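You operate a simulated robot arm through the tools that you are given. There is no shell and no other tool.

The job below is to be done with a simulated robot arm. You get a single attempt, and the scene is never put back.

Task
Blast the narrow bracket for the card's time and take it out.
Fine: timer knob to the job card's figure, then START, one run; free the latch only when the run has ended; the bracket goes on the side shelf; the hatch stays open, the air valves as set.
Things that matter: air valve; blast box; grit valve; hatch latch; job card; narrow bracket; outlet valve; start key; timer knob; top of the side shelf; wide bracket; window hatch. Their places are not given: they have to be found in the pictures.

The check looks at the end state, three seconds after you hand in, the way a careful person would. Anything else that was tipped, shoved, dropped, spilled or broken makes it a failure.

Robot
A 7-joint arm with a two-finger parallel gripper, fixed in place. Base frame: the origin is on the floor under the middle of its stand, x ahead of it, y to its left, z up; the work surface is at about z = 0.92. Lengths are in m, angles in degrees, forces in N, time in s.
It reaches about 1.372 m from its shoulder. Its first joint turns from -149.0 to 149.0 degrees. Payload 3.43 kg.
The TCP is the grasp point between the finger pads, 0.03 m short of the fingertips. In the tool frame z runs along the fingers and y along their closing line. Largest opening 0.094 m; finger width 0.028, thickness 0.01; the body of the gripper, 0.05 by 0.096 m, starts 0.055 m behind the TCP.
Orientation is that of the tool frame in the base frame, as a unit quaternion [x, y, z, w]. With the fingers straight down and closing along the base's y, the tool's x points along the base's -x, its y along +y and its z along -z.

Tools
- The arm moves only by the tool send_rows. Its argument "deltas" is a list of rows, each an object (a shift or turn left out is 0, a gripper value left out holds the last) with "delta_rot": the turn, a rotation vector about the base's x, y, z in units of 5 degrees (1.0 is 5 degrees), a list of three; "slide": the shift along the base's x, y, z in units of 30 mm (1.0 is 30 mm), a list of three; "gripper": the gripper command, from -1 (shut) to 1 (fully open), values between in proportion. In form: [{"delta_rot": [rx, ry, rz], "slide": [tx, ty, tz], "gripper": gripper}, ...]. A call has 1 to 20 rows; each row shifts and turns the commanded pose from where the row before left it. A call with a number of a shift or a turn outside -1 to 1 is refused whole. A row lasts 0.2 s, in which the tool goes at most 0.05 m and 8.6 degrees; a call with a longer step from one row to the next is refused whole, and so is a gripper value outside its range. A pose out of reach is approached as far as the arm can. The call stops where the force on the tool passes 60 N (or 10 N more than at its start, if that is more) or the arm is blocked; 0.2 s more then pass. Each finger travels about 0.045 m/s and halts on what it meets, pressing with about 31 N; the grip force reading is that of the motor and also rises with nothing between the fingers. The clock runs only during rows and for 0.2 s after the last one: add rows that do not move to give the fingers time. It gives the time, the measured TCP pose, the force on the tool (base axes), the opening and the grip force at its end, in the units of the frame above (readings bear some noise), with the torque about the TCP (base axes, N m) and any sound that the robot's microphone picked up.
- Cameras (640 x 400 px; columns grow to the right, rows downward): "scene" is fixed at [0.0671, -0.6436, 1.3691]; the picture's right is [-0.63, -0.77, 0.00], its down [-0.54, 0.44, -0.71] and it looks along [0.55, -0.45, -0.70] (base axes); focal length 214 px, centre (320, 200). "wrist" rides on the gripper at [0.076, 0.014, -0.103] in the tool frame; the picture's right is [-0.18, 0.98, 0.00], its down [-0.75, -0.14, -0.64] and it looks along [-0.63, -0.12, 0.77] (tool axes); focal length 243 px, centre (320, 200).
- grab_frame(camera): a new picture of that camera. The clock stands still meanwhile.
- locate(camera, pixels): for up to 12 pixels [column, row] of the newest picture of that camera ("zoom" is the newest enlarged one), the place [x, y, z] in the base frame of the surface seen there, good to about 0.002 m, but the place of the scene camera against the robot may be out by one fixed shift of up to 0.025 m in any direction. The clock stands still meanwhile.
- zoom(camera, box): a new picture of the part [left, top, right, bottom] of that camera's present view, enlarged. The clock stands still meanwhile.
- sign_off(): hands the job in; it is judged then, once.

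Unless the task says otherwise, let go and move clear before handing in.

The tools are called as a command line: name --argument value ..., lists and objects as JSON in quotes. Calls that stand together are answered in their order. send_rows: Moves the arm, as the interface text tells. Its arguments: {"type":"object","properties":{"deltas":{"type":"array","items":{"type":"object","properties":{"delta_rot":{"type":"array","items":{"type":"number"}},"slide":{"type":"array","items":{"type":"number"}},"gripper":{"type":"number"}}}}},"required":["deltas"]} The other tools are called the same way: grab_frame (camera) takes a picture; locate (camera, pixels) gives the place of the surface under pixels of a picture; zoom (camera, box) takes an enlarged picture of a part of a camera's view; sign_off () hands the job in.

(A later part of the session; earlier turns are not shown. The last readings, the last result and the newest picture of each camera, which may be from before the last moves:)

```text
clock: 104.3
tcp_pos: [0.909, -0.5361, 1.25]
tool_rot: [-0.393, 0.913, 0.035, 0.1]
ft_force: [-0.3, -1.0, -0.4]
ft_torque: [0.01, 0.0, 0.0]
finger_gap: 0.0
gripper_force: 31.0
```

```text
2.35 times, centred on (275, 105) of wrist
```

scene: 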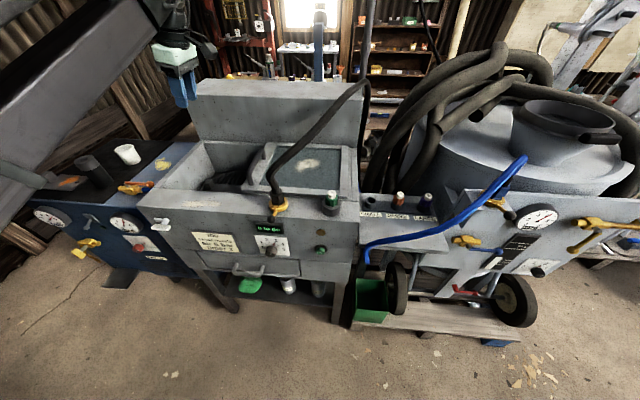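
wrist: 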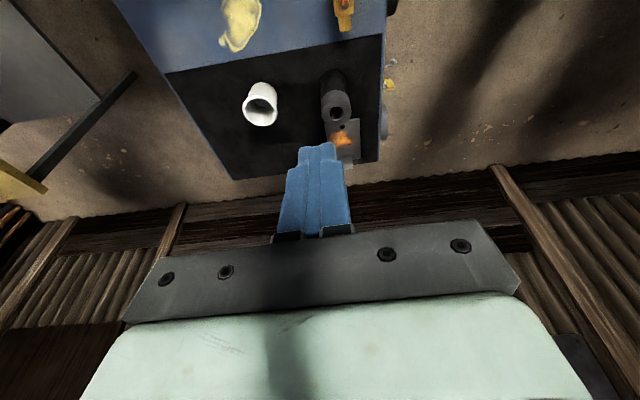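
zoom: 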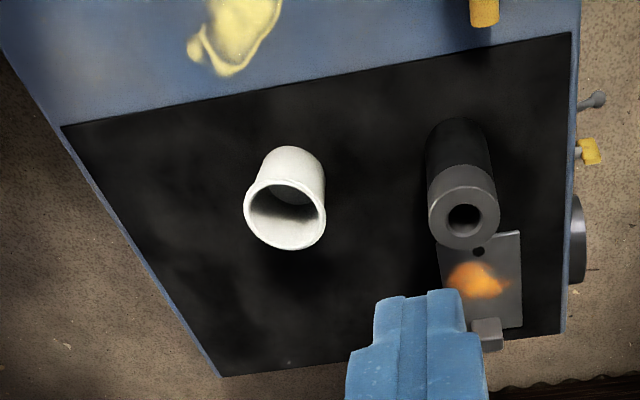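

The mat corners are at s −0.36…−0.645, d 0.91…1.305; free space is the left-back area (s −0.48…−0.64, d 1.04…1.29), where the bracket fits lengthwise along d. I'll test reach there, high above the objects, with the tool made vertical.

send_rows --deltas '[{"delta_rot": [-0.696, 0.718, 0]}, {"delta_rot": [-0.696, 0.718, 0]}, {"delta_rot": [-0.28, 0.29, 0]}, {"slide": [0.79, 0.478, -0.4]}, {"slide": [0.79, 0.478, -0.6]}, {"slide": [0.79, 0.478, -0.6]}, {"slide": [0.79, 0.478, -0.6]}, {"slide": [0.79, 0.478, -0.6]}, {"slide": [0.79, 0.478, -0.6]}, {"slide": [0.79, 0.478, -0.6]}, {"slide": [0.79, 0.478, -0.6]}, {"slide": [0.79, 0.478, -0.6]}, {"slide": [0.79, 0.478, -0.6]}]'

grab_frame --camera "wrist"

grab_frame --camera "scene"

```text
clock: 107.1
tcp_pos: [1.1253, -0.3821, 1.0729]
tool_rot: [-0.395, 0.919, -0.003, 0.002]
ft_force: [-0.3, -0.1, 1.1]
ft_torque: [0.01, -0.06, 0.01]
finger_gap: 0.0
gripper_force: 31.1
out of reach, approached as far as the arm can: row 12, 13
```

```text
taken
```

wrist: 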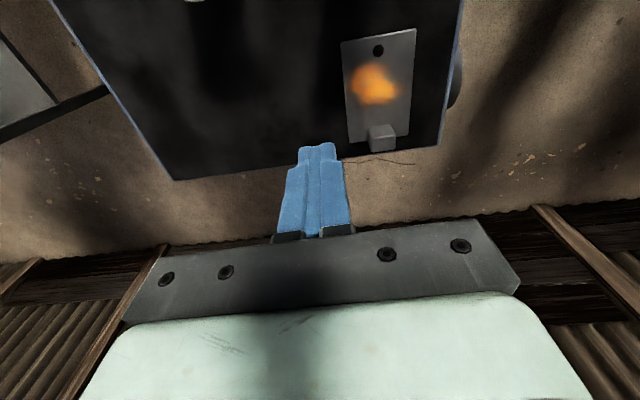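

```text
taken
```

scene: 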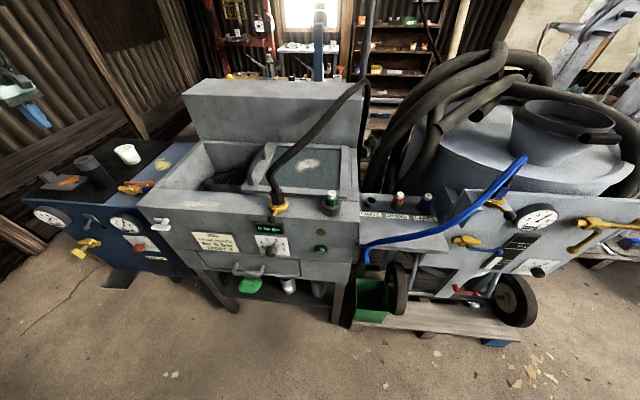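

The arm reached (1.125,−0.382) at z=1.07 but not quite the target radius. At lower height reach may be better; I'll test by lowering here (free area below) and then pushing outward.

send_rows --deltas '[{"slide": [0, 0, -0.8]}, {"slide": [0, 0, -0.8]}, {"slide": [0, 0, -0.8]}, {"slide": [0, 0, -0.8]}, {"slide": [0.5, -0.516, 0]}, {"slide": [0.5, -0.516, 0]}]'

grab_frame --camera "wrist"

```text
clock: 108.5
tcp_pos: [1.1382, -0.4033, 0.9748]
tool_rot: [-0.395, 0.919, -0.002, 0.003]
ft_force: [0.2, -0.4, -0.4]
ft_torque: [0.0, 0.03, 0.0]
finger_gap: 0.0
gripper_force: 30.9
out of reach, approached as far as the arm can: row 6
```

```text
taken
```

wrist: 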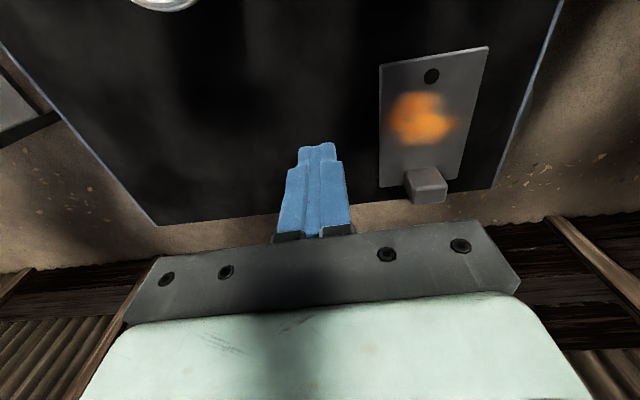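

Reach is fine at lower height: (1.138,−0.403) at z=0.975. I'll locate the wide bracket's near edge and mat edges from here to define the drop spot.

locate --camera "wrist" --pixels '[[380, 184], [381, 68], [460, 178], [486, 50], [425, 185], [160, 222], [165, 5], [200, 150], [250, 100], [493, 188]]'

```text
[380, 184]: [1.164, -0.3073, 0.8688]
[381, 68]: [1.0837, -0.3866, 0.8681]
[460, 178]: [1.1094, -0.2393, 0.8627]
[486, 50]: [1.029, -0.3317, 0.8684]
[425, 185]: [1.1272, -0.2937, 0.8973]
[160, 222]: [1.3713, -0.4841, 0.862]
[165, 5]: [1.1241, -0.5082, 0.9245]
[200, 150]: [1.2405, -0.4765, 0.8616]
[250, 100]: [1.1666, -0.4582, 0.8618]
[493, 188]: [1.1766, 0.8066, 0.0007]
```

The wide bracket occupies d 0.952–1.032, so I'll aim to set the narrow one with its block at s≈−0.53, d≈1.085, plate extending to larger d. I'll dry-run lowering there empty to z≈0.91.

send_rows --deltas '[{"slide": [-0.03, -0.08, -0.5]}, {"slide": [-0.03, -0.08, -0.5]}, {"slide": [-0.02, -0.07, -0.5]}, {"slide": [0, 0, -0.5]}, {"slide": [0, 0, 0]}]'

grab_frame --camera "scene"

```text
clock: 109.7
tcp_pos: [1.1367, -0.4105, 0.913]
tool_rot: [-0.395, 0.919, -0.003, 0.003]
ft_force: [-0.2, -0.2, -0.1]
ft_torque: [-0.01, -0.02, 0.03]
finger_gap: 0.0
gripper_force: 31.1
```

```text
taken
```

scene: 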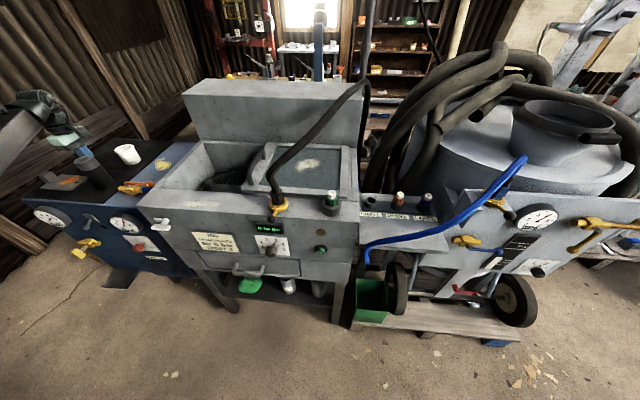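

The spot is reachable at z=0.913 with no contact. I'll zoom to see the clearance between arm and can, then rise and return to the box.

zoom --camera "scene" --box '[0, 70, 180, 210]'

send_rows --deltas '[{"slide": [0, 0, 0.8]}, {"slide": [0, 0, 0.9]}, {"slide": [0, 0, 0.9]}, {"slide": [-0.2, 0, 0.9]}, {"slide": [-0.4, -0.2, 0.9]}, {"slide": [-0.5, -0.3, 0.9]}, {"slide": [-0.6, -0.5, 0.9]}, {"slide": [-0.7, -0.6, 0.5]}, {"slide": [-0.8, -0.7, 0]}, {"slide": [-0.8, -0.7, 0]}, {"slide": [-0.8, -0.7, 0]}, {"slide": [-0.8, -0.7, 0]}, {"slide": [-0.8, -0.7, 0]}, {"slide": [-0.8, -0.7, 0]}]'

grab_frame --camera "wrist"

```text
2.86 times, centred on (90, 140) of scene
```

zoom: 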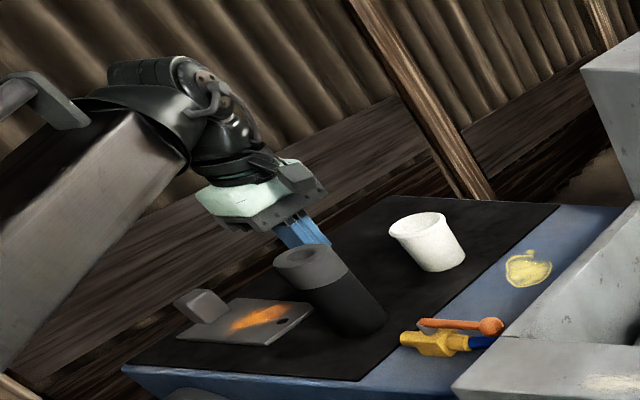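

```text
clock: 112.7
tcp_pos: [0.9206, -0.5822, 1.1133]
tool_rot: [-0.395, 0.919, -0.002, 0.002]
ft_force: [0.6, -0.4, 0.4]
ft_torque: [-0.02, -0.02, -0.03]
finger_gap: 0.0
gripper_force: 31.3
out of reach, approached as far as the arm can: row 3
```

```text
taken
```

wrist: 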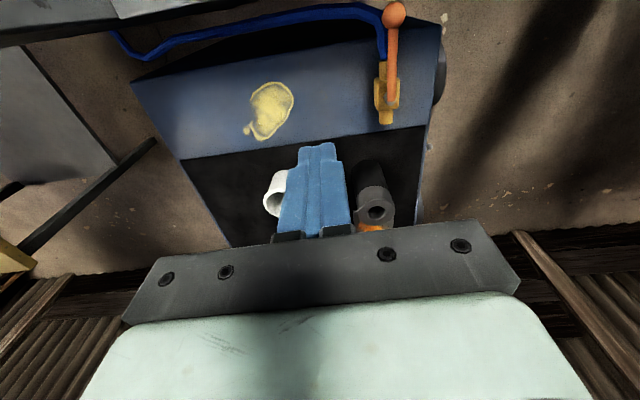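

Clearances look good. Now I'll go back over the box opening for a close look at the block.

send_rows --deltas '[{"slide": [-0.63, -0.71, 0]}, {"slide": [-0.63, -0.71, 0]}, {"slide": [-0.63, -0.71, 0]}, {"slide": [-0.63, -0.71, 0]}, {"slide": [-0.63, -0.71, 0]}, {"slide": [-0.63, -0.71, 0]}, {"slide": [-0.63, -0.71, 0]}, {"slide": [-0.63, -0.71, -0.6]}, {"slide": [-0.63, -0.71, -0.9]}, {"slide": [0, 0, -0.9]}, {"slide": [0, 0, -0.9]}]'

grab_frame --camera "wrist"

```text
clock: 115.1
tcp_pos: [0.7478, -0.7741, 1.0134]
tool_rot: [-0.395, 0.919, -0.001, 0.002]
ft_force: [-0.7, 0.3, -0.8]
ft_torque: [0.0, 0.0, -0.03]
finger_gap: 0.0001
gripper_force: 30.7
```

```text
taken
```

wrist: 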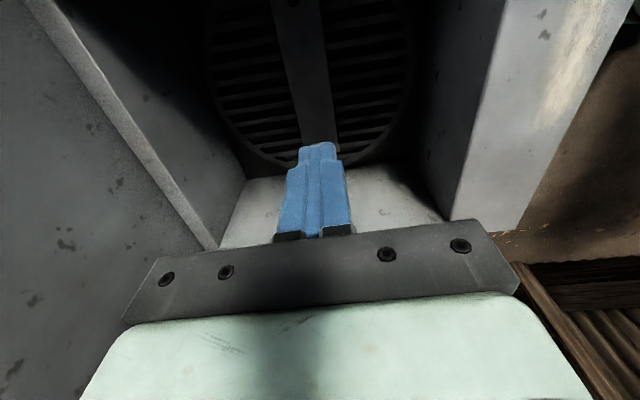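

The block is hidden behind the fingers; I'll move left so it sits straight below, and open the fingers.

send_rows --deltas '[{"slide": [0.718, 0.696, 0], "gripper": 0.1}, {"slide": [0.718, 0.696, 0]}, {"slide": [0.6, 0.58, 0]}]'

grab_frame --camera "wrist"

zoom --camera "wrist" --box '[220, 0, 420, 160]'

```text
clock: 115.9
tcp_pos: [0.8085, -0.7145, 1.0153]
tool_rot: [-0.395, 0.919, -0.002, 0.002]
ft_force: [0.1, 0.7, -0.1]
ft_torque: [0.03, 0.03, -0.03]
finger_gap: 0.0517
gripper_force: 0.1
```

```text
taken
```

wrist: 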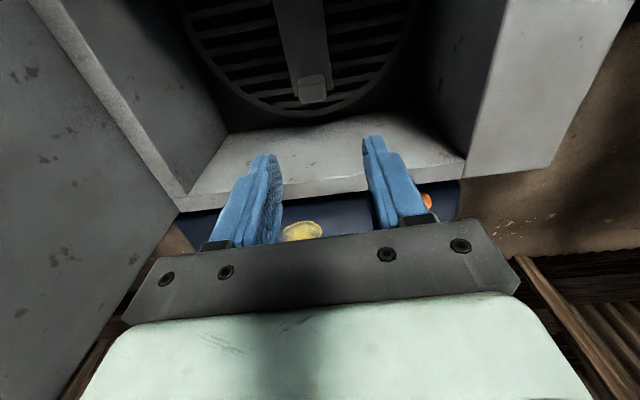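

```text
2.50 times, centred on (320, 80) of wrist
```

zoom: 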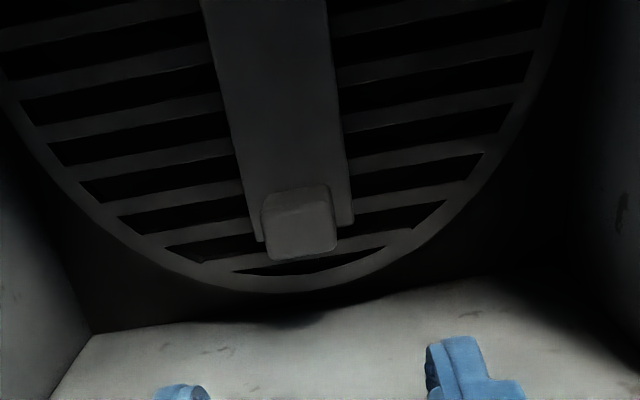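

The block's top face is visible at zoom (265–337, 200–258). I'll locate its corners and the plate edges.

locate --camera "zoom" --pixels '[[272, 212], [326, 206], [275, 252], [331, 246], [300, 228], [300, 195], [255, 190], [345, 190], [220, 60], [328, 60], [280, 20], [348, 220]]'

zoom --camera "wrist" --box '[270, 50, 370, 120]'

```text
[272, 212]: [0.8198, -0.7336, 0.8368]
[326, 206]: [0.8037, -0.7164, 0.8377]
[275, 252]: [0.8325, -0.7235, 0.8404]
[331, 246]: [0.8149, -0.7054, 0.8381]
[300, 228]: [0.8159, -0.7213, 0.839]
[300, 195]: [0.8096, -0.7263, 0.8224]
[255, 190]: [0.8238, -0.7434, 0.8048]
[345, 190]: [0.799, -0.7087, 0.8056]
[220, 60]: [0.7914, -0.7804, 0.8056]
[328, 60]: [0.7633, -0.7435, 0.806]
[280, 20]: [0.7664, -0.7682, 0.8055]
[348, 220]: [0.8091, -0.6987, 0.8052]
```

```text
5.71 times, centred on (320, 85) of wrist
```

zoom: 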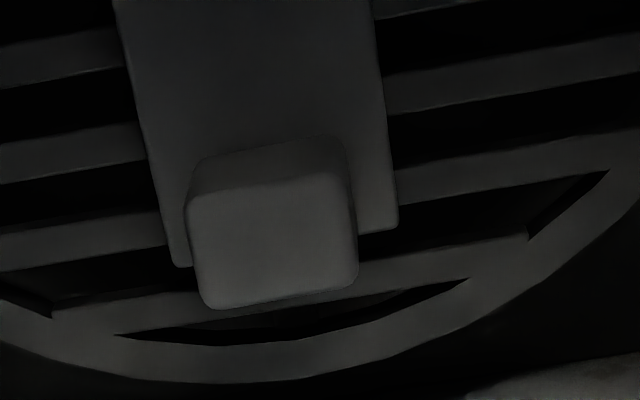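

Block is about 23 mm (along s) × 31 mm (along d), centre s≈−0.086, d≈1.086, top z=0.839, on a plate 7 mm thick. I'll grip it closing along s (camera toward the front), so I check the front wall clearance for the camera housing.

locate --camera "wrist" --pixels '[[440, 60], [455, 120], [463, 158], [490, 60], [520, 60], [470, 20], [185, 195], [225, 130], [200, 60]]'

grab_frame --camera "scene"

```text
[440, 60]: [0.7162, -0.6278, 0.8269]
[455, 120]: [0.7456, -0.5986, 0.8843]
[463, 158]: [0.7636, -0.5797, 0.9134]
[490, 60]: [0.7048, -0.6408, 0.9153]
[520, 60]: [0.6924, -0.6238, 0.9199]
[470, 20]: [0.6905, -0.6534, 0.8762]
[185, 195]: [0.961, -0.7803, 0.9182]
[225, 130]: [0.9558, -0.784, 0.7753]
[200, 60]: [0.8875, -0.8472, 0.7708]
```

```text
taken
```

scene: 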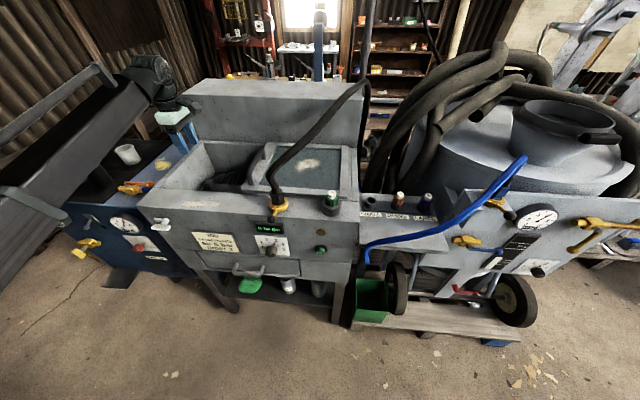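

Front inner wall is at d≈0.950 and the left wall at s≈−0.145, leaving 2.5 cm for the camera and about 1 cm for the hand. I'll yaw back 90° above the opening, watching for self-contact.

send_rows --deltas '[{"slide": [0, 0, 0.3], "delta_rot": [0, 0, -1]}, {"delta_rot": [0, 0, -1]}, {"delta_rot": [0, 0, -1]}, {"delta_rot": [0, 0, -1]}, {"delta_rot": [0, 0, -1]}, {"delta_rot": [0, 0, -1]}, {"delta_rot": [0, 0, -1]}, {"delta_rot": [0, 0, -1]}, {"delta_rot": [0, 0, -1]}, {"delta_rot": [0, 0, -1]}, {"delta_rot": [0, 0, -1]}, {"delta_rot": [0, 0, -1]}, {"delta_rot": [0, 0, -1]}, {"delta_rot": [0, 0, -1]}, {"delta_rot": [0, 0, -1]}, {"delta_rot": [0, 0, -1]}, {"delta_rot": [0, 0, -1]}, {"delta_rot": [0, 0, -1]}]'

grab_frame --camera "wrist"

zoom --camera "scene" --box '[80, 30, 290, 210]'

```text
clock: 119.7
tcp_pos: [0.8114, -0.7164, 1.0251]
tool_rot: [0.372, 0.928, -0.003, 0.0]
ft_force: [-0.1, -0.1, 0.8]
ft_torque: [-0.02, -0.02, 0.01]
finger_gap: 0.0515
gripper_force: 0.0
```

```text
taken
```

wrist: 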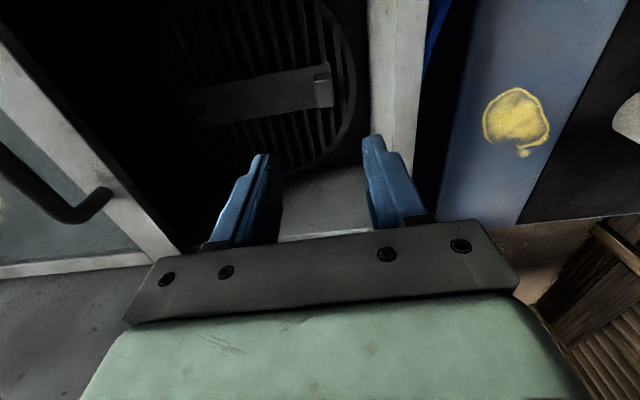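

```text
2.22 times, centred on (185, 120) of scene
```

zoom: 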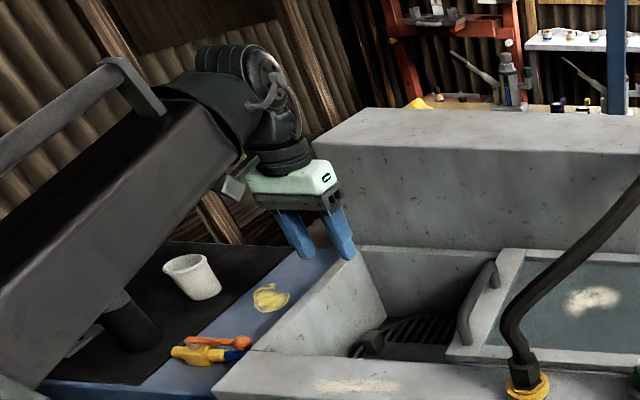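

No contact, and the block is visible at (322,88) between the fingers' line. I'll align over its centre and descend to z≈0.89 first.

send_rows --deltas '[{"slide": [0.07, -0.04, -0.5], "delta_rot": [0, 0, -0.44]}, {"slide": [0.07, -0.04, -0.8]}, {"slide": [0.07, -0.04, -0.8]}, {"slide": [0, 0, -0.8]}, {"slide": [0, 0, -0.8]}, {"slide": [0, 0, -0.7]}]'

grab_frame --camera "wrist"

zoom --camera "scene" --box '[120, 80, 290, 220]'

```text
clock: 121.1
tcp_pos: [0.8178, -0.7181, 0.8902]
tool_rot: [0.388, 0.921, -0.004, 0.001]
ft_force: [0.2, -0.5, 0.2]
ft_torque: [-0.01, 0.01, 0.02]
finger_gap: 0.0516
gripper_force: 0.0
```

```text
taken
```

wrist: 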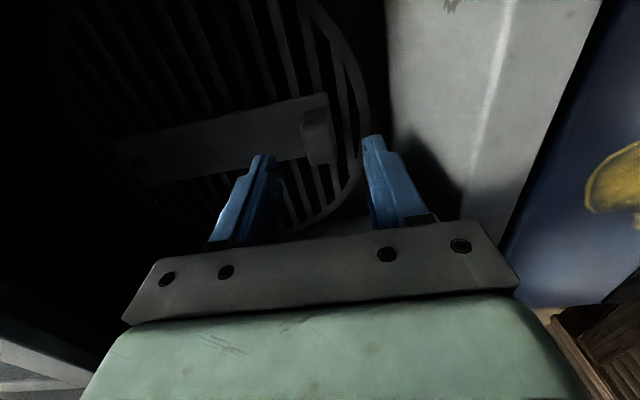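

```text
2.86 times, centred on (205, 150) of scene
```

zoom: 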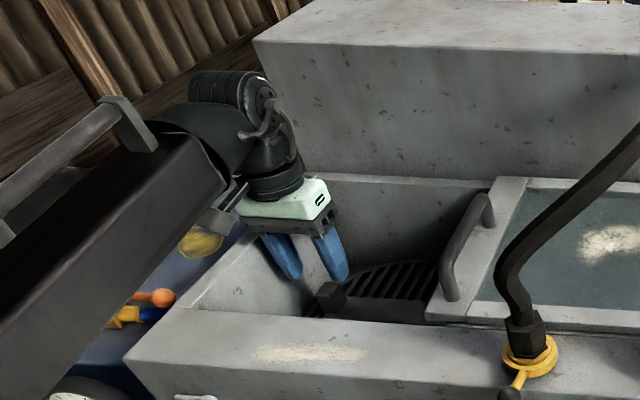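

The block at (318,135) is centred between the fingers. I'll descend to z≈0.843 in small steps.

send_rows --deltas '[{"slide": [0.01, -0.01, -0.4]}, {"slide": [0.01, -0.01, -0.4]}, {"slide": [0, 0, -0.4]}, {"slide": [0, 0, -0.35]}, {"slide": [0, 0, 0]}]'

grab_frame --camera "wrist"

zoom --camera "scene" --box '[150, 120, 250, 210]'

```text
clock: 122.3
tcp_pos: [0.8185, -0.7204, 0.8448]
tool_rot: [0.388, 0.921, -0.002, 0.0]
ft_force: [-0.2, -0.5, -0.2]
ft_torque: [0.0, -0.01, -0.01]
finger_gap: 0.0518
gripper_force: 0.0
```

```text
taken
```

wrist: 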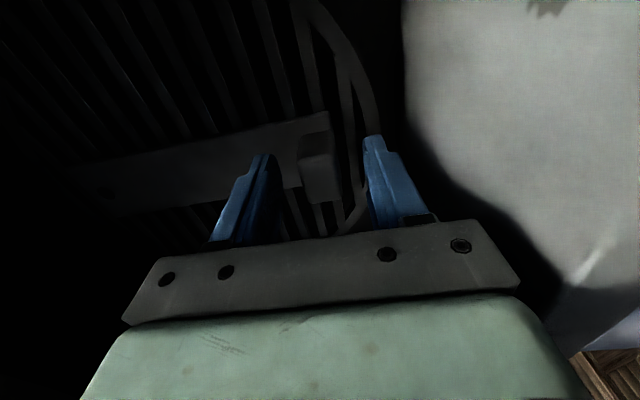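

```text
4.44 times, centred on (200, 165) of scene
```

zoom: 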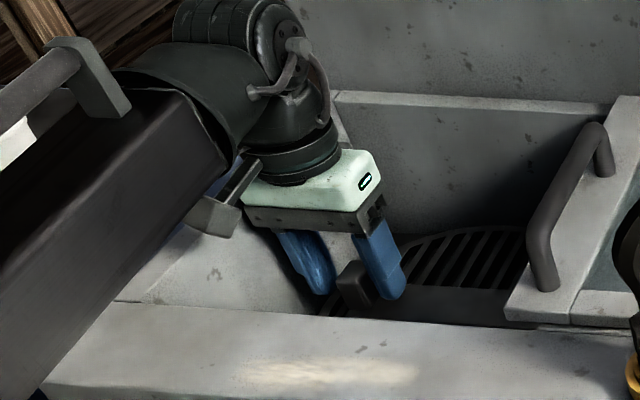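

Fingers straddle the block with the tips just above the plate. I'll lower 3 mm and close.

send_rows --deltas '[{"slide": [0, 0, -0.1]}, {"gripper": -1}, {"gripper": -1}, {"gripper": -1}, {"gripper": -1}, {"gripper": -1}]'

grab_frame --camera "wrist"

```text
clock: 123.7
tcp_pos: [0.8182, -0.7199, 0.843]
tool_rot: [0.389, 0.921, -0.003, 0.0]
ft_force: [0.9, -1.5, 5.2]
ft_torque: [0.0, 0.05, 0.05]
finger_gap: 0.0254
gripper_force: 31.0
```

```text
taken
```

wrist: 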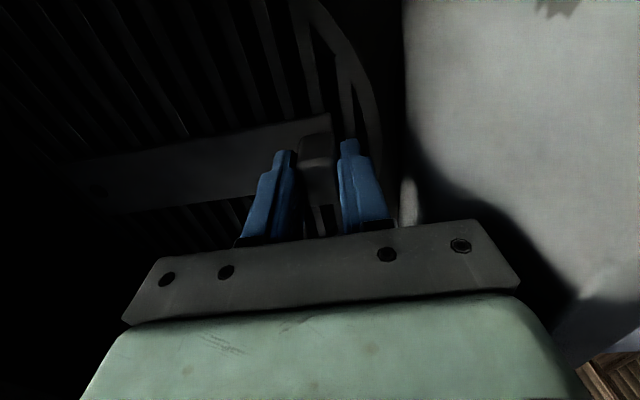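

Gripped at 25.4 mm. I'll lift 2 cm slowly and check that the bracket comes along.

send_rows --deltas '[{"slide": [0, 0, 0.1]}, {"slide": [0, 0, 0.2]}, {"slide": [0, 0, 0.2]}, {"slide": [0, 0, 0.2]}, {"slide": [0, 0, 0]}]'

grab_frame --camera "wrist"

zoom --camera "scene" --box '[150, 120, 250, 210]'

```text
clock: 124.9
tcp_pos: [0.8177, -0.7192, 0.8646]
tool_rot: [0.387, 0.922, -0.003, 0.0]
ft_force: [0.4, -1.2, 2.4]
ft_torque: [0.17, -0.13, 0.04]
finger_gap: 0.0215
gripper_force: 31.6
```

```text
taken
```

wrist: 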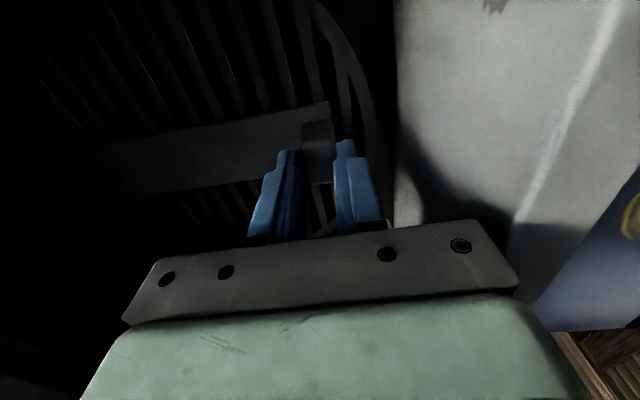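

```text
4.44 times, centred on (200, 165) of scene
```

zoom: 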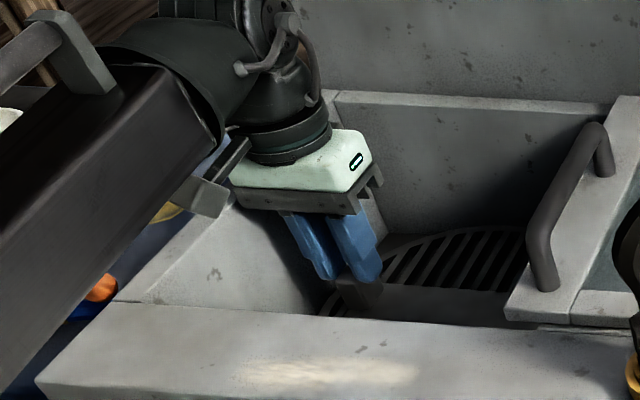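

The gap fell to 21.5 mm: the tips slid off and the bracket stayed put. The finger pads are recessed toward the tips, so the block must sit nearer the TCP; there's still ~5 mm before the tips touch the plate. I'll open, go lower until light contact, and re-grip.

send_rows --deltas '[{"gripper": -0.1}, {"gripper": -0.1}, {"gripper": -0.1}, {"slide": [0, 0, -0.3]}, {"slide": [0, 0, -0.3]}, {"slide": [0, 0, -0.2]}, {"slide": [0, 0, 0]}]'

grab_frame --camera "wrist"

```text
clock: 126.5
tcp_pos: [0.817, -0.7212, 0.8393]
tool_rot: [0.389, 0.921, -0.002, -0.001]
ft_force: [0.5, 0.1, 0.0]
ft_torque: [0.01, -0.03, -0.03]
finger_gap: 0.0424
gripper_force: 0.1
```

```text
taken
```

wrist: 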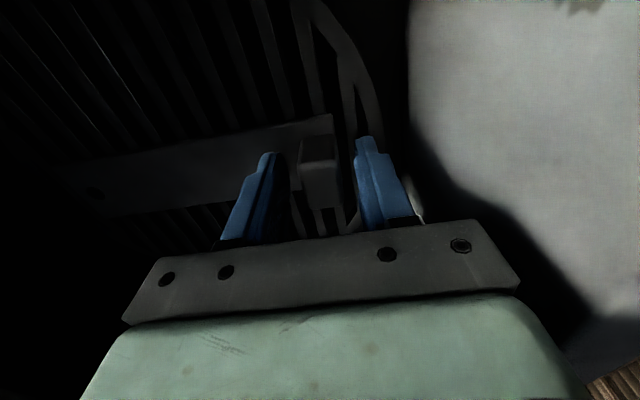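

No contact yet at z=0.839. I'll creep down in 1.5 mm steps until the tips touch the plate.

send_rows --deltas '[{"slide": [0, 0, -0.05]}, {"slide": [0, 0, 0]}]'

send_rows --deltas '[{"slide": [0, 0, -0.05]}, {"slide": [0, 0, 0]}]'

send_rows --deltas '[{"slide": [0, 0, -0.05]}, {"slide": [0, 0, 0]}]'

```text
clock: 127.1
tcp_pos: [0.8172, -0.7205, 0.8371]
tool_rot: [0.388, 0.922, -0.002, 0.0]
ft_force: [-0.4, -0.8, 1.0]
ft_torque: [0.02, 0.0, -0.03]
finger_gap: 0.0424
gripper_force: 0.1
```

```text
clock: 127.7
tcp_pos: [0.8172, -0.7218, 0.8356]
tool_rot: [0.389, 0.921, -0.004, 0.0]
ft_force: [0.2, 0.4, -0.8]
ft_torque: [0.0, 0.02, -0.01]
finger_gap: 0.0423
gripper_force: 0.0
```

```text
clock: 128.3
tcp_pos: [0.8175, -0.7205, 0.8355]
tool_rot: [0.387, 0.922, -0.005, 0.0]
ft_force: [0.5, -1.7, 7.3]
ft_torque: [-0.08, 0.12, 0.1]
finger_gap: 0.0425
gripper_force: 0.5
```

The tips just touch the plate at z≈0.8355, so the block top is now above the TCP. I'll close here with a hair of relief.

send_rows --deltas '[{"slide": [0, 0, 0.02]}, {"gripper": -1}, {"gripper": -1}, {"gripper": -1}, {"gripper": -1}, {"gripper": -1}]'

send_rows --deltas '[{"slide": [0, 0, 0.07]}, {"slide": [0, 0, 0.07]}, {"slide": [0, 0, 0]}]'

```text
clock: 129.7
tcp_pos: [0.8168, -0.7195, 0.8353]
tool_rot: [0.387, 0.922, -0.003, 0.001]
ft_force: [2.7, 4.4, 7.6]
ft_torque: [0.18, 0.12, -0.09]
finger_gap: 0.0267
gripper_force: 31.1
```

```text
clock: 130.5
tcp_pos: [0.8171, -0.7206, 0.8391]
tool_rot: [0.389, 0.921, -0.004, -0.001]
ft_force: [-0.2, 0.1, -4.9]
ft_torque: [0.22, -0.23, -0.01]
finger_gap: 0.0262
gripper_force: 30.9
```

Now there's −4.9 N and about 0.32 Nm about the d axis, consistent with carrying the bracket's weight. I'll lift another 15 mm and look.

send_rows --deltas '[{"slide": [0, 0, 0.15]}, {"slide": [0, 0, 0.15]}, {"slide": [0, 0, 0.2]}, {"slide": [0, 0, 0]}]'

grab_frame --camera "wrist"

zoom --camera "scene" --box '[150, 120, 250, 210]'

```text
clock: 131.5
tcp_pos: [0.8172, -0.7205, 0.8541]
tool_rot: [0.388, 0.922, -0.003, 0.0]
ft_force: [0.2, 0.1, -4.5]
ft_torque: [0.22, -0.2, -0.02]
finger_gap: 0.0263
gripper_force: 30.8
```

```text
taken
```

wrist: 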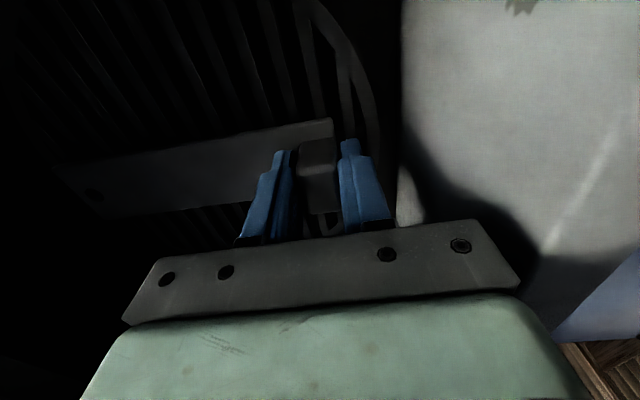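

```text
4.44 times, centred on (200, 165) of scene
```

zoom: 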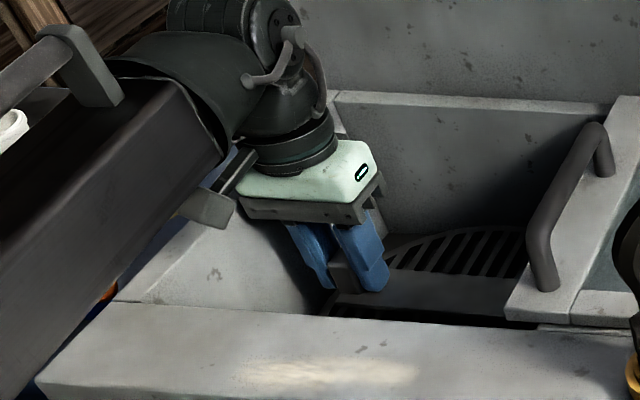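

The bracket is securely held (26.3 mm gap, ~4.7 N weight). I'll lift it straight up out of the box.

send_rows --deltas '[{"slide": [0, 0, 0.3]}, {"slide": [0, 0, 0.5]}, {"slide": [0, 0, 0.6]}, {"slide": [0, 0, 0.7]}, {"slide": [0, 0, 0.7]}, {"slide": [0, 0, 0.7]}, {"slide": [0, 0, 0.7]}, {"slide": [0, 0, 0.7]}, {"slide": [0, 0, 0.7]}, {"slide": [0, 0, 0.7]}, {"slide": [0, 0, 0.7]}, {"slide": [0, 0, 0.6]}, {"slide": [0, 0, 0.3]}]'

grab_frame --camera "wrist"

zoom --camera "scene" --box '[80, 20, 320, 200]'

```text
clock: 134.3
tcp_pos: [0.817, -0.7217, 1.0905]
tool_rot: [0.389, 0.921, -0.003, 0.0]
ft_force: [0.6, 0.3, -5.4]
ft_torque: [0.22, -0.21, 0.0]
finger_gap: 0.0263
gripper_force: 31.0
```

```text
taken
```

wrist: 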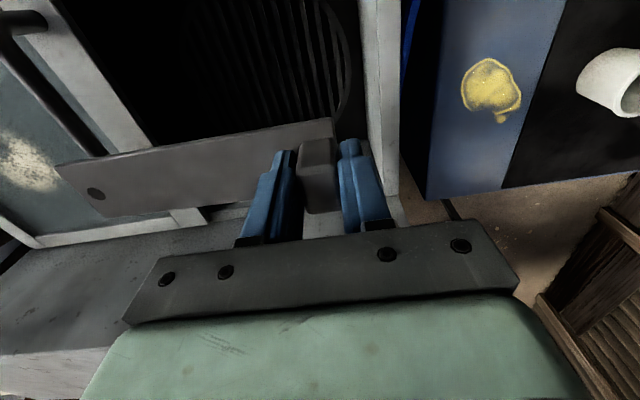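

```text
2.22 times, centred on (200, 110) of scene
```

zoom: 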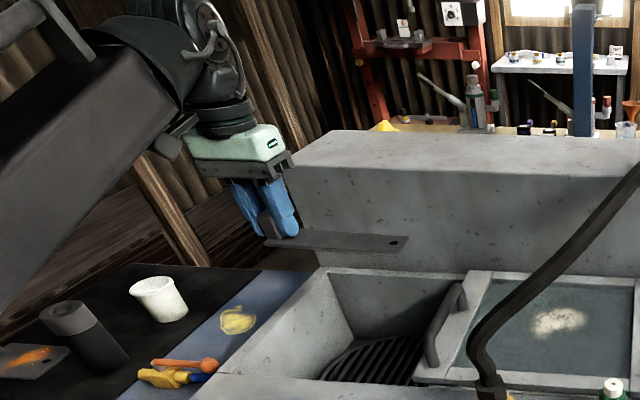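

The bracket is out, level and secure. I'll carry it left over the shelf at this height before rotating it.

send_rows --deltas '[{"slide": [0.3, 0.29, 0]}, {"slide": [0.6, 0.58, 0]}, {"slide": [0.66, 0.64, 0]}, {"slide": [0.66, 0.64, 0]}, {"slide": [0.66, 0.64, 0]}, {"slide": [0.66, 0.64, 0]}, {"slide": [0.66, 0.64, 0]}, {"slide": [0.66, 0.64, 0]}, {"slide": [0.5, 0.485, 0]}, {"slide": [0.2, 0.194, 0]}]'

grab_frame --camera "scene"

```text
clock: 136.5
tcp_pos: [0.9836, -0.5582, 1.0921]
tool_rot: [0.388, 0.922, -0.002, -0.001]
ft_force: [0.6, -0.6, -4.4]
ft_torque: [0.2, -0.22, 0.01]
finger_gap: 0.0264
gripper_force: 31.1
```

```text
taken
```

scene: 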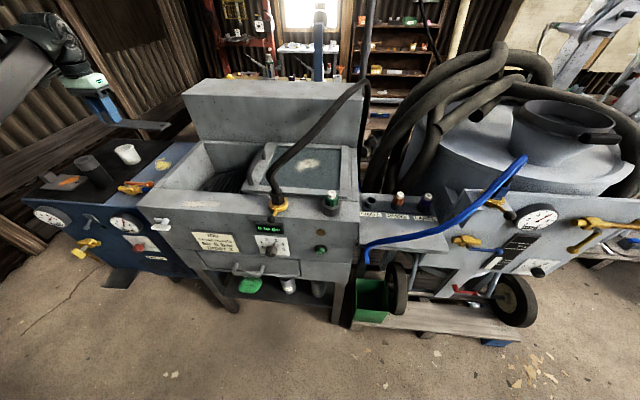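

Now at s≈−0.318. I'll rotate the bracket 90° so its plate points away (towards +d), while easing further left.

send_rows --deltas '[{"slide": [0.21, 0.243, 0], "delta_rot": [0, 0, 0.6]}, {"slide": [0.21, 0.243, 0], "delta_rot": [0, 0, 1]}, {"slide": [0.21, 0.243, 0], "delta_rot": [0, 0, 1]}, {"slide": [0.21, 0.243, 0], "delta_rot": [0, 0, 1]}, {"slide": [0.21, 0.243, 0], "delta_rot": [0, 0, 1]}, {"slide": [0.21, 0.243, 0], "delta_rot": [0, 0, 1]}, {"slide": [0.21, 0.243, 0], "delta_rot": [0, 0, 1]}, {"slide": [0.21, 0.243, 0], "delta_rot": [0, 0, 1]}, {"slide": [0.21, 0.243, 0], "delta_rot": [0, 0, 1]}, {"slide": [0.21, 0.243, 0], "delta_rot": [0, 0, 1]}, {"slide": [0.21, 0.243, 0], "delta_rot": [0, 0, 1]}, {"slide": [0.21, 0.243, 0], "delta_rot": [0, 0, 1]}, {"slide": [0.21, 0.243, 0], "delta_rot": [0, 0, 1]}, {"slide": [0.21, 0.243, 0], "delta_rot": [0, 0, 1]}, {"slide": [0.21, 0.243, 0], "delta_rot": [0, 0, 1]}, {"slide": [0.21, 0.243, 0], "delta_rot": [0, 0, 1]}, {"slide": [0.21, 0.243, 0], "delta_rot": [0, 0, 1]}, {"slide": [0.21, 0.243, 0], "delta_rot": [0, 0, 1]}, {"delta_rot": [0, 0, 0.4]}]'

grab_frame --camera "scene"

grab_frame --camera "wrist"

```text
clock: 140.5
tcp_pos: [1.0984, -0.4281, 1.093]
tool_rot: [-0.378, 0.926, -0.001, 0.002]
ft_force: [-0.7, -0.6, -4.6]
ft_torque: [0.19, 0.23, 0.03]
finger_gap: 0.0263
gripper_force: 30.6
```

```text
taken
```

scene: 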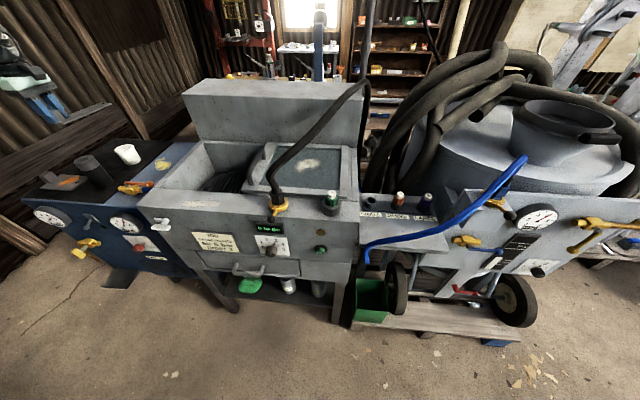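

```text
taken
```

wrist: 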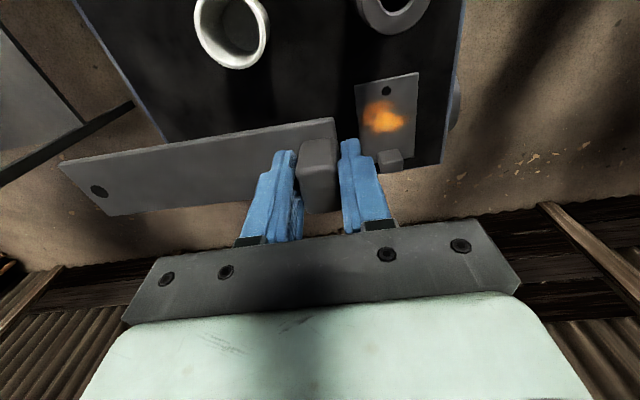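

The bracket now points toward +d above the shelf. I'll locate the plate ends to know its exact footprint relative to the TCP.

locate --camera "wrist" --pixels '[[63, 166], [108, 213], [330, 122], [100, 190], [200, 170], [318, 150], [395, 158], [390, 85], [230, 65], [160, 30]]'

```text
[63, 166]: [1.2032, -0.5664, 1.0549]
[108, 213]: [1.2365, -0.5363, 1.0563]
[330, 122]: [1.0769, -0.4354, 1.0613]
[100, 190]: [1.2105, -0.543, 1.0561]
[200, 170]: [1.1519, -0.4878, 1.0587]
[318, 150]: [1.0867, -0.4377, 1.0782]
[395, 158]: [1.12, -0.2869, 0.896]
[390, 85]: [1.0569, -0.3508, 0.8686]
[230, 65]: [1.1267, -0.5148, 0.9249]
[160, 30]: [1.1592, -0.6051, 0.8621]
```

The plate spans TCP d −0.0145…+0.173 and ±22 mm in s, with about 2° droop at the far end. I'll lower to z≈1.0 while moving to the drop spot (s≈−0.525, d≈1.083).

send_rows --deltas '[{"slide": [0.15, 0.08, -0.4]}, {"slide": [0.23, 0.11, -0.65]}, {"slide": [0.23, 0.11, -0.65]}, {"slide": [0.23, 0.11, -0.65]}, {"slide": [0.23, 0.12, -0.65]}, {"slide": [0, 0, 0]}]'

grab_frame --camera "wrist"

zoom --camera "scene" --box '[0, 70, 180, 210]'

```text
clock: 141.9
tcp_pos: [1.1289, -0.4115, 1.0049]
tool_rot: [-0.379, 0.925, -0.001, 0.002]
ft_force: [0.6, 0.1, -5.0]
ft_torque: [0.18, 0.21, 0.01]
finger_gap: 0.0264
gripper_force: 31.0
```

```text
taken
```

wrist: 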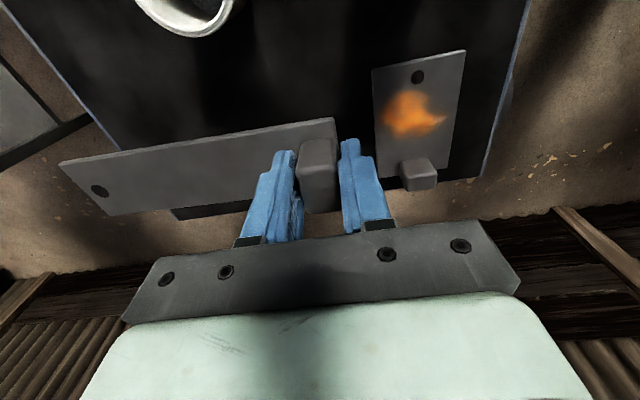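

```text
2.86 times, centred on (90, 140) of scene
```

zoom: 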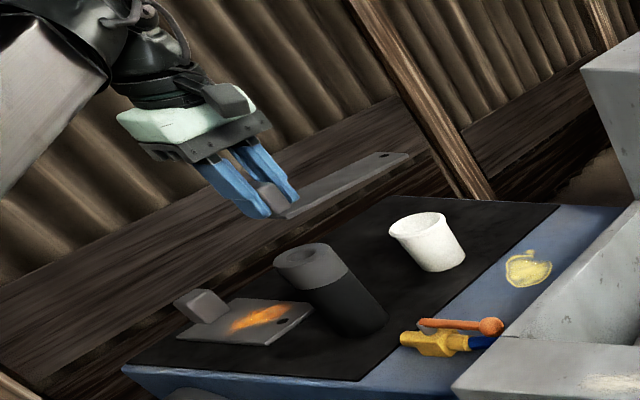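

Everything is clear: cup, can and wide bracket are all off to the side. I'll lower to about 1 cm above the mat.

send_rows --deltas '[{"slide": [0, 0, -0.5]}, {"slide": [0, 0, -0.6]}, {"slide": [0, 0, -0.6]}, {"slide": [0, 0, -0.6]}, {"slide": [0, 0, -0.5]}, {"slide": [0, 0, -0.2]}, {"slide": [0, 0, 0]}]'

grab_frame --camera "wrist"

zoom --camera "scene" --box '[0, 70, 180, 210]'

```text
clock: 143.5
tcp_pos: [1.1294, -0.4116, 0.9129]
tool_rot: [-0.378, 0.926, -0.003, 0.002]
ft_force: [1.1, 0.3, -5.6]
ft_torque: [0.25, 0.19, 0.03]
finger_gap: 0.0264
gripper_force: 31.1
```

```text
taken
```

wrist: 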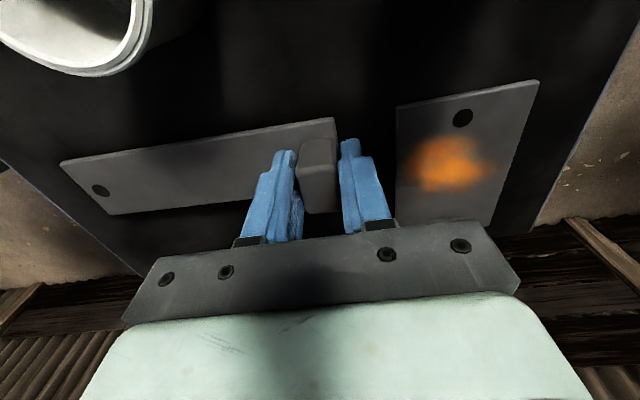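

```text
2.86 times, centred on (90, 140) of scene
```

zoom: 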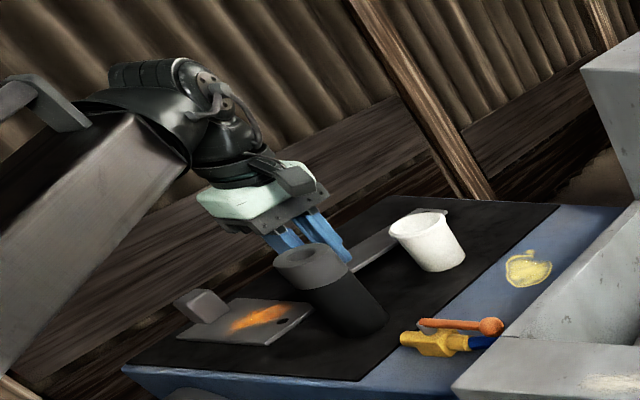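

About 7 mm to go. I'll lower in small steps watching the vertical force.

send_rows --deltas '[{"slide": [0, 0, -0.1]}, {"slide": [0, 0, -0.1]}, {"slide": [0, 0, 0]}]'

send_rows --deltas '[{"slide": [0, 0, -0.06]}, {"slide": [0, 0, 0]}]'

send_rows --deltas '[{"slide": [0, 0, -0.06]}, {"slide": [0, 0, 0]}]'

```text
clock: 144.3
tcp_pos: [1.1307, -0.4111, 0.9068]
tool_rot: [-0.377, 0.926, -0.002, 0.002]
ft_force: [-1.1, -0.6, -3.8]
ft_torque: [0.09, 0.08, -0.04]
finger_gap: 0.0265
gripper_force: 30.7
```

```text
clock: 144.9
tcp_pos: [1.1294, -0.4121, 0.906]
tool_rot: [-0.376, 0.927, -0.002, 0.002]
ft_force: [-0.2, 0.1, -3.8]
ft_torque: [0.02, -0.04, -0.07]
finger_gap: 0.0263
gripper_force: 31.7
```

```text
clock: 145.5
tcp_pos: [1.1296, -0.4111, 0.9021]
tool_rot: [-0.379, 0.926, -0.002, 0.002]
ft_force: [-1.2, 0.5, -3.2]
ft_torque: [-0.06, -0.05, 0.01]
finger_gap: 0.0263
gripper_force: 31.0
```

The far end is touching (moment dropped). I'll continue down until the weight is off the gripper.

send_rows --deltas '[{"slide": [0, 0, -0.05]}, {"slide": [0, 0, 0]}]'

send_rows --deltas '[{"slide": [0, 0, -0.05]}, {"slide": [0, 0, 0]}]'

```text
clock: 146.1
tcp_pos: [1.1291, -0.4113, 0.9006]
tool_rot: [-0.378, 0.926, -0.002, 0.002]
ft_force: [0.7, 0.5, -3.1]
ft_torque: [-0.04, -0.1, 0.06]
finger_gap: 0.0264
gripper_force: 31.2
```

```text
clock: 146.7
tcp_pos: [1.1294, -0.4121, 0.8989]
tool_rot: [-0.378, 0.926, -0.002, 0.002]
ft_force: [0.8, 1.5, 0.7]
ft_torque: [-0.02, 0.1, 0.04]
finger_gap: 0.0263
gripper_force: 30.7
```

Fz is now about zero: the bracket rests flat on the mat. I'll open the fingers gently.

send_rows --deltas '[{"gripper": -0.35}, {"gripper": -0.25}, {"gripper": -0.15}, {"gripper": -0.1}, {"slide": [0, 0, 0]}]'

grab_frame --camera "wrist"

```text
clock: 147.9
tcp_pos: [1.1284, -0.4124, 0.8996]
tool_rot: [-0.378, 0.926, -0.002, 0.002]
ft_force: [-0.1, 0.2, -1.0]
ft_torque: [0.0, 0.02, 0.01]
finger_gap: 0.0424
gripper_force: 0.0
```

```text
taken
```

wrist: 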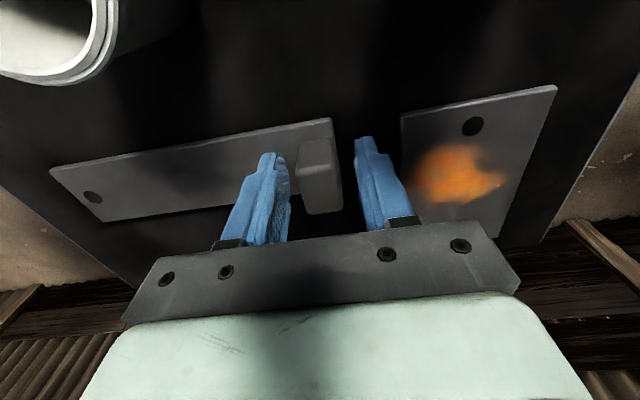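

The block is free between the open fingers and the bracket lies flat. I'll rise straight up and then withdraw inward, clear of the shelf items.

send_rows --deltas '[{"slide": [0, 0, 0.3]}, {"slide": [0, 0, 0.5]}, {"slide": [0, 0, 0.8]}, {"slide": [-0.1, 0.05, 0.9]}, {"slide": [-0.2, 0.1, 0.9]}, {"slide": [-0.2, 0.1, 0.9]}, {"slide": [-0.3, 0.1, 0.9]}, {"slide": [-0.4, 0.1, 0.9]}, {"slide": [-0.5, 0.1, 0.9]}, {"slide": [-0.6, 0.1, 0.6]}, {"slide": [-0.6, 0.1, 0.3]}]'

grab_frame --camera "scene"

grab_frame --camera "wrist"

```text
clock: 150.3
tcp_pos: [1.0381, -0.3912, 1.134]
tool_rot: [-0.378, 0.926, -0.002, 0.002]
ft_force: [0.7, -0.2, -1.0]
ft_torque: [0.06, 0.0, 0.0]
finger_gap: 0.0423
gripper_force: 0.0
```

```text
taken
```

scene: 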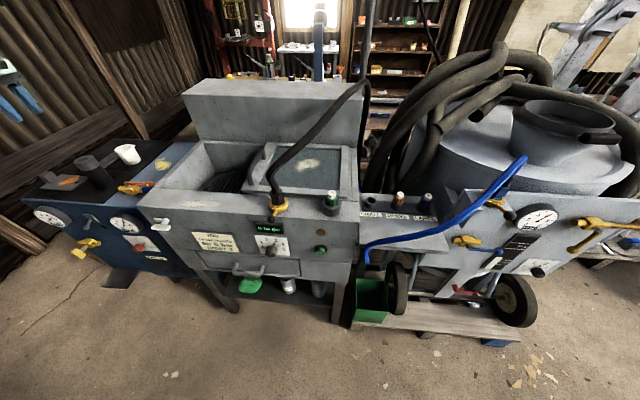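

```text
taken
```

wrist: 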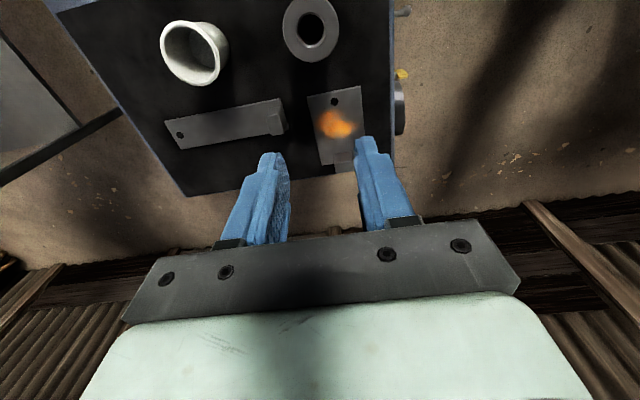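

The bracket lies flat on the mat at wrist (225,125), clear of cup and wide bracket. I'll do a final check of the panel, valves, latch, hatch and shelf.

zoom --camera "scene" --box '[20, 110, 220, 260]'

zoom --camera "scene" --box '[140, 120, 360, 270]'

zoom --camera "scene" --box '[340, 160, 640, 340]'

zoom --camera "wrist" --box '[130, 0, 420, 200]'

```text
2.67 times, centred on (120, 185) of scene
```

zoom: 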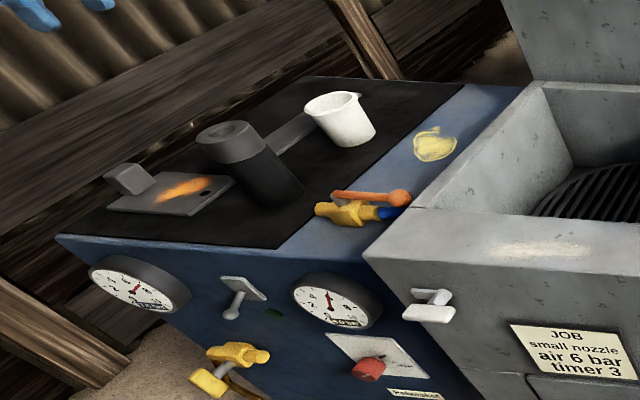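

```text
2.67 times, centred on (250, 195) of scene
```

zoom: 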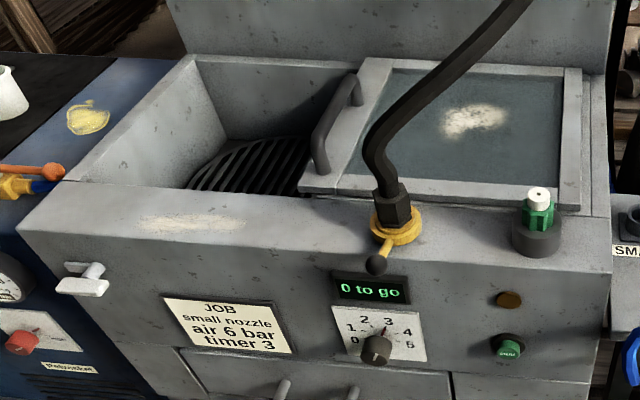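

```text
2.13 times, centred on (490, 250) of scene
```

zoom: 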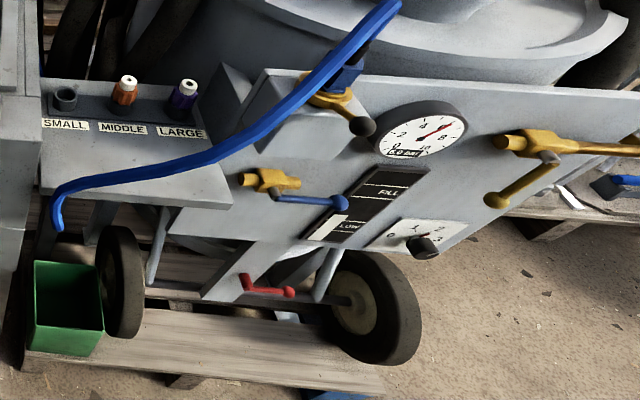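

```text
2.00 times, centred on (275, 100) of wrist
```

zoom: 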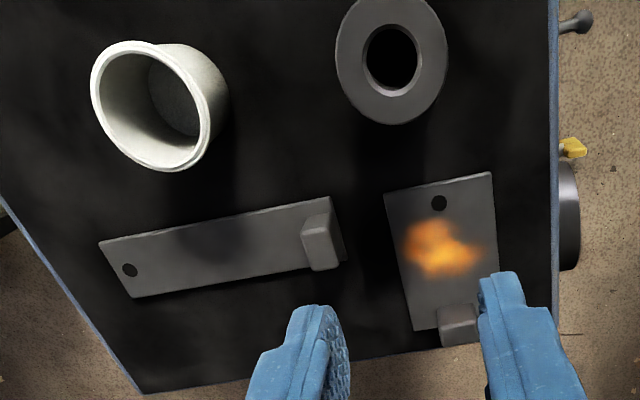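

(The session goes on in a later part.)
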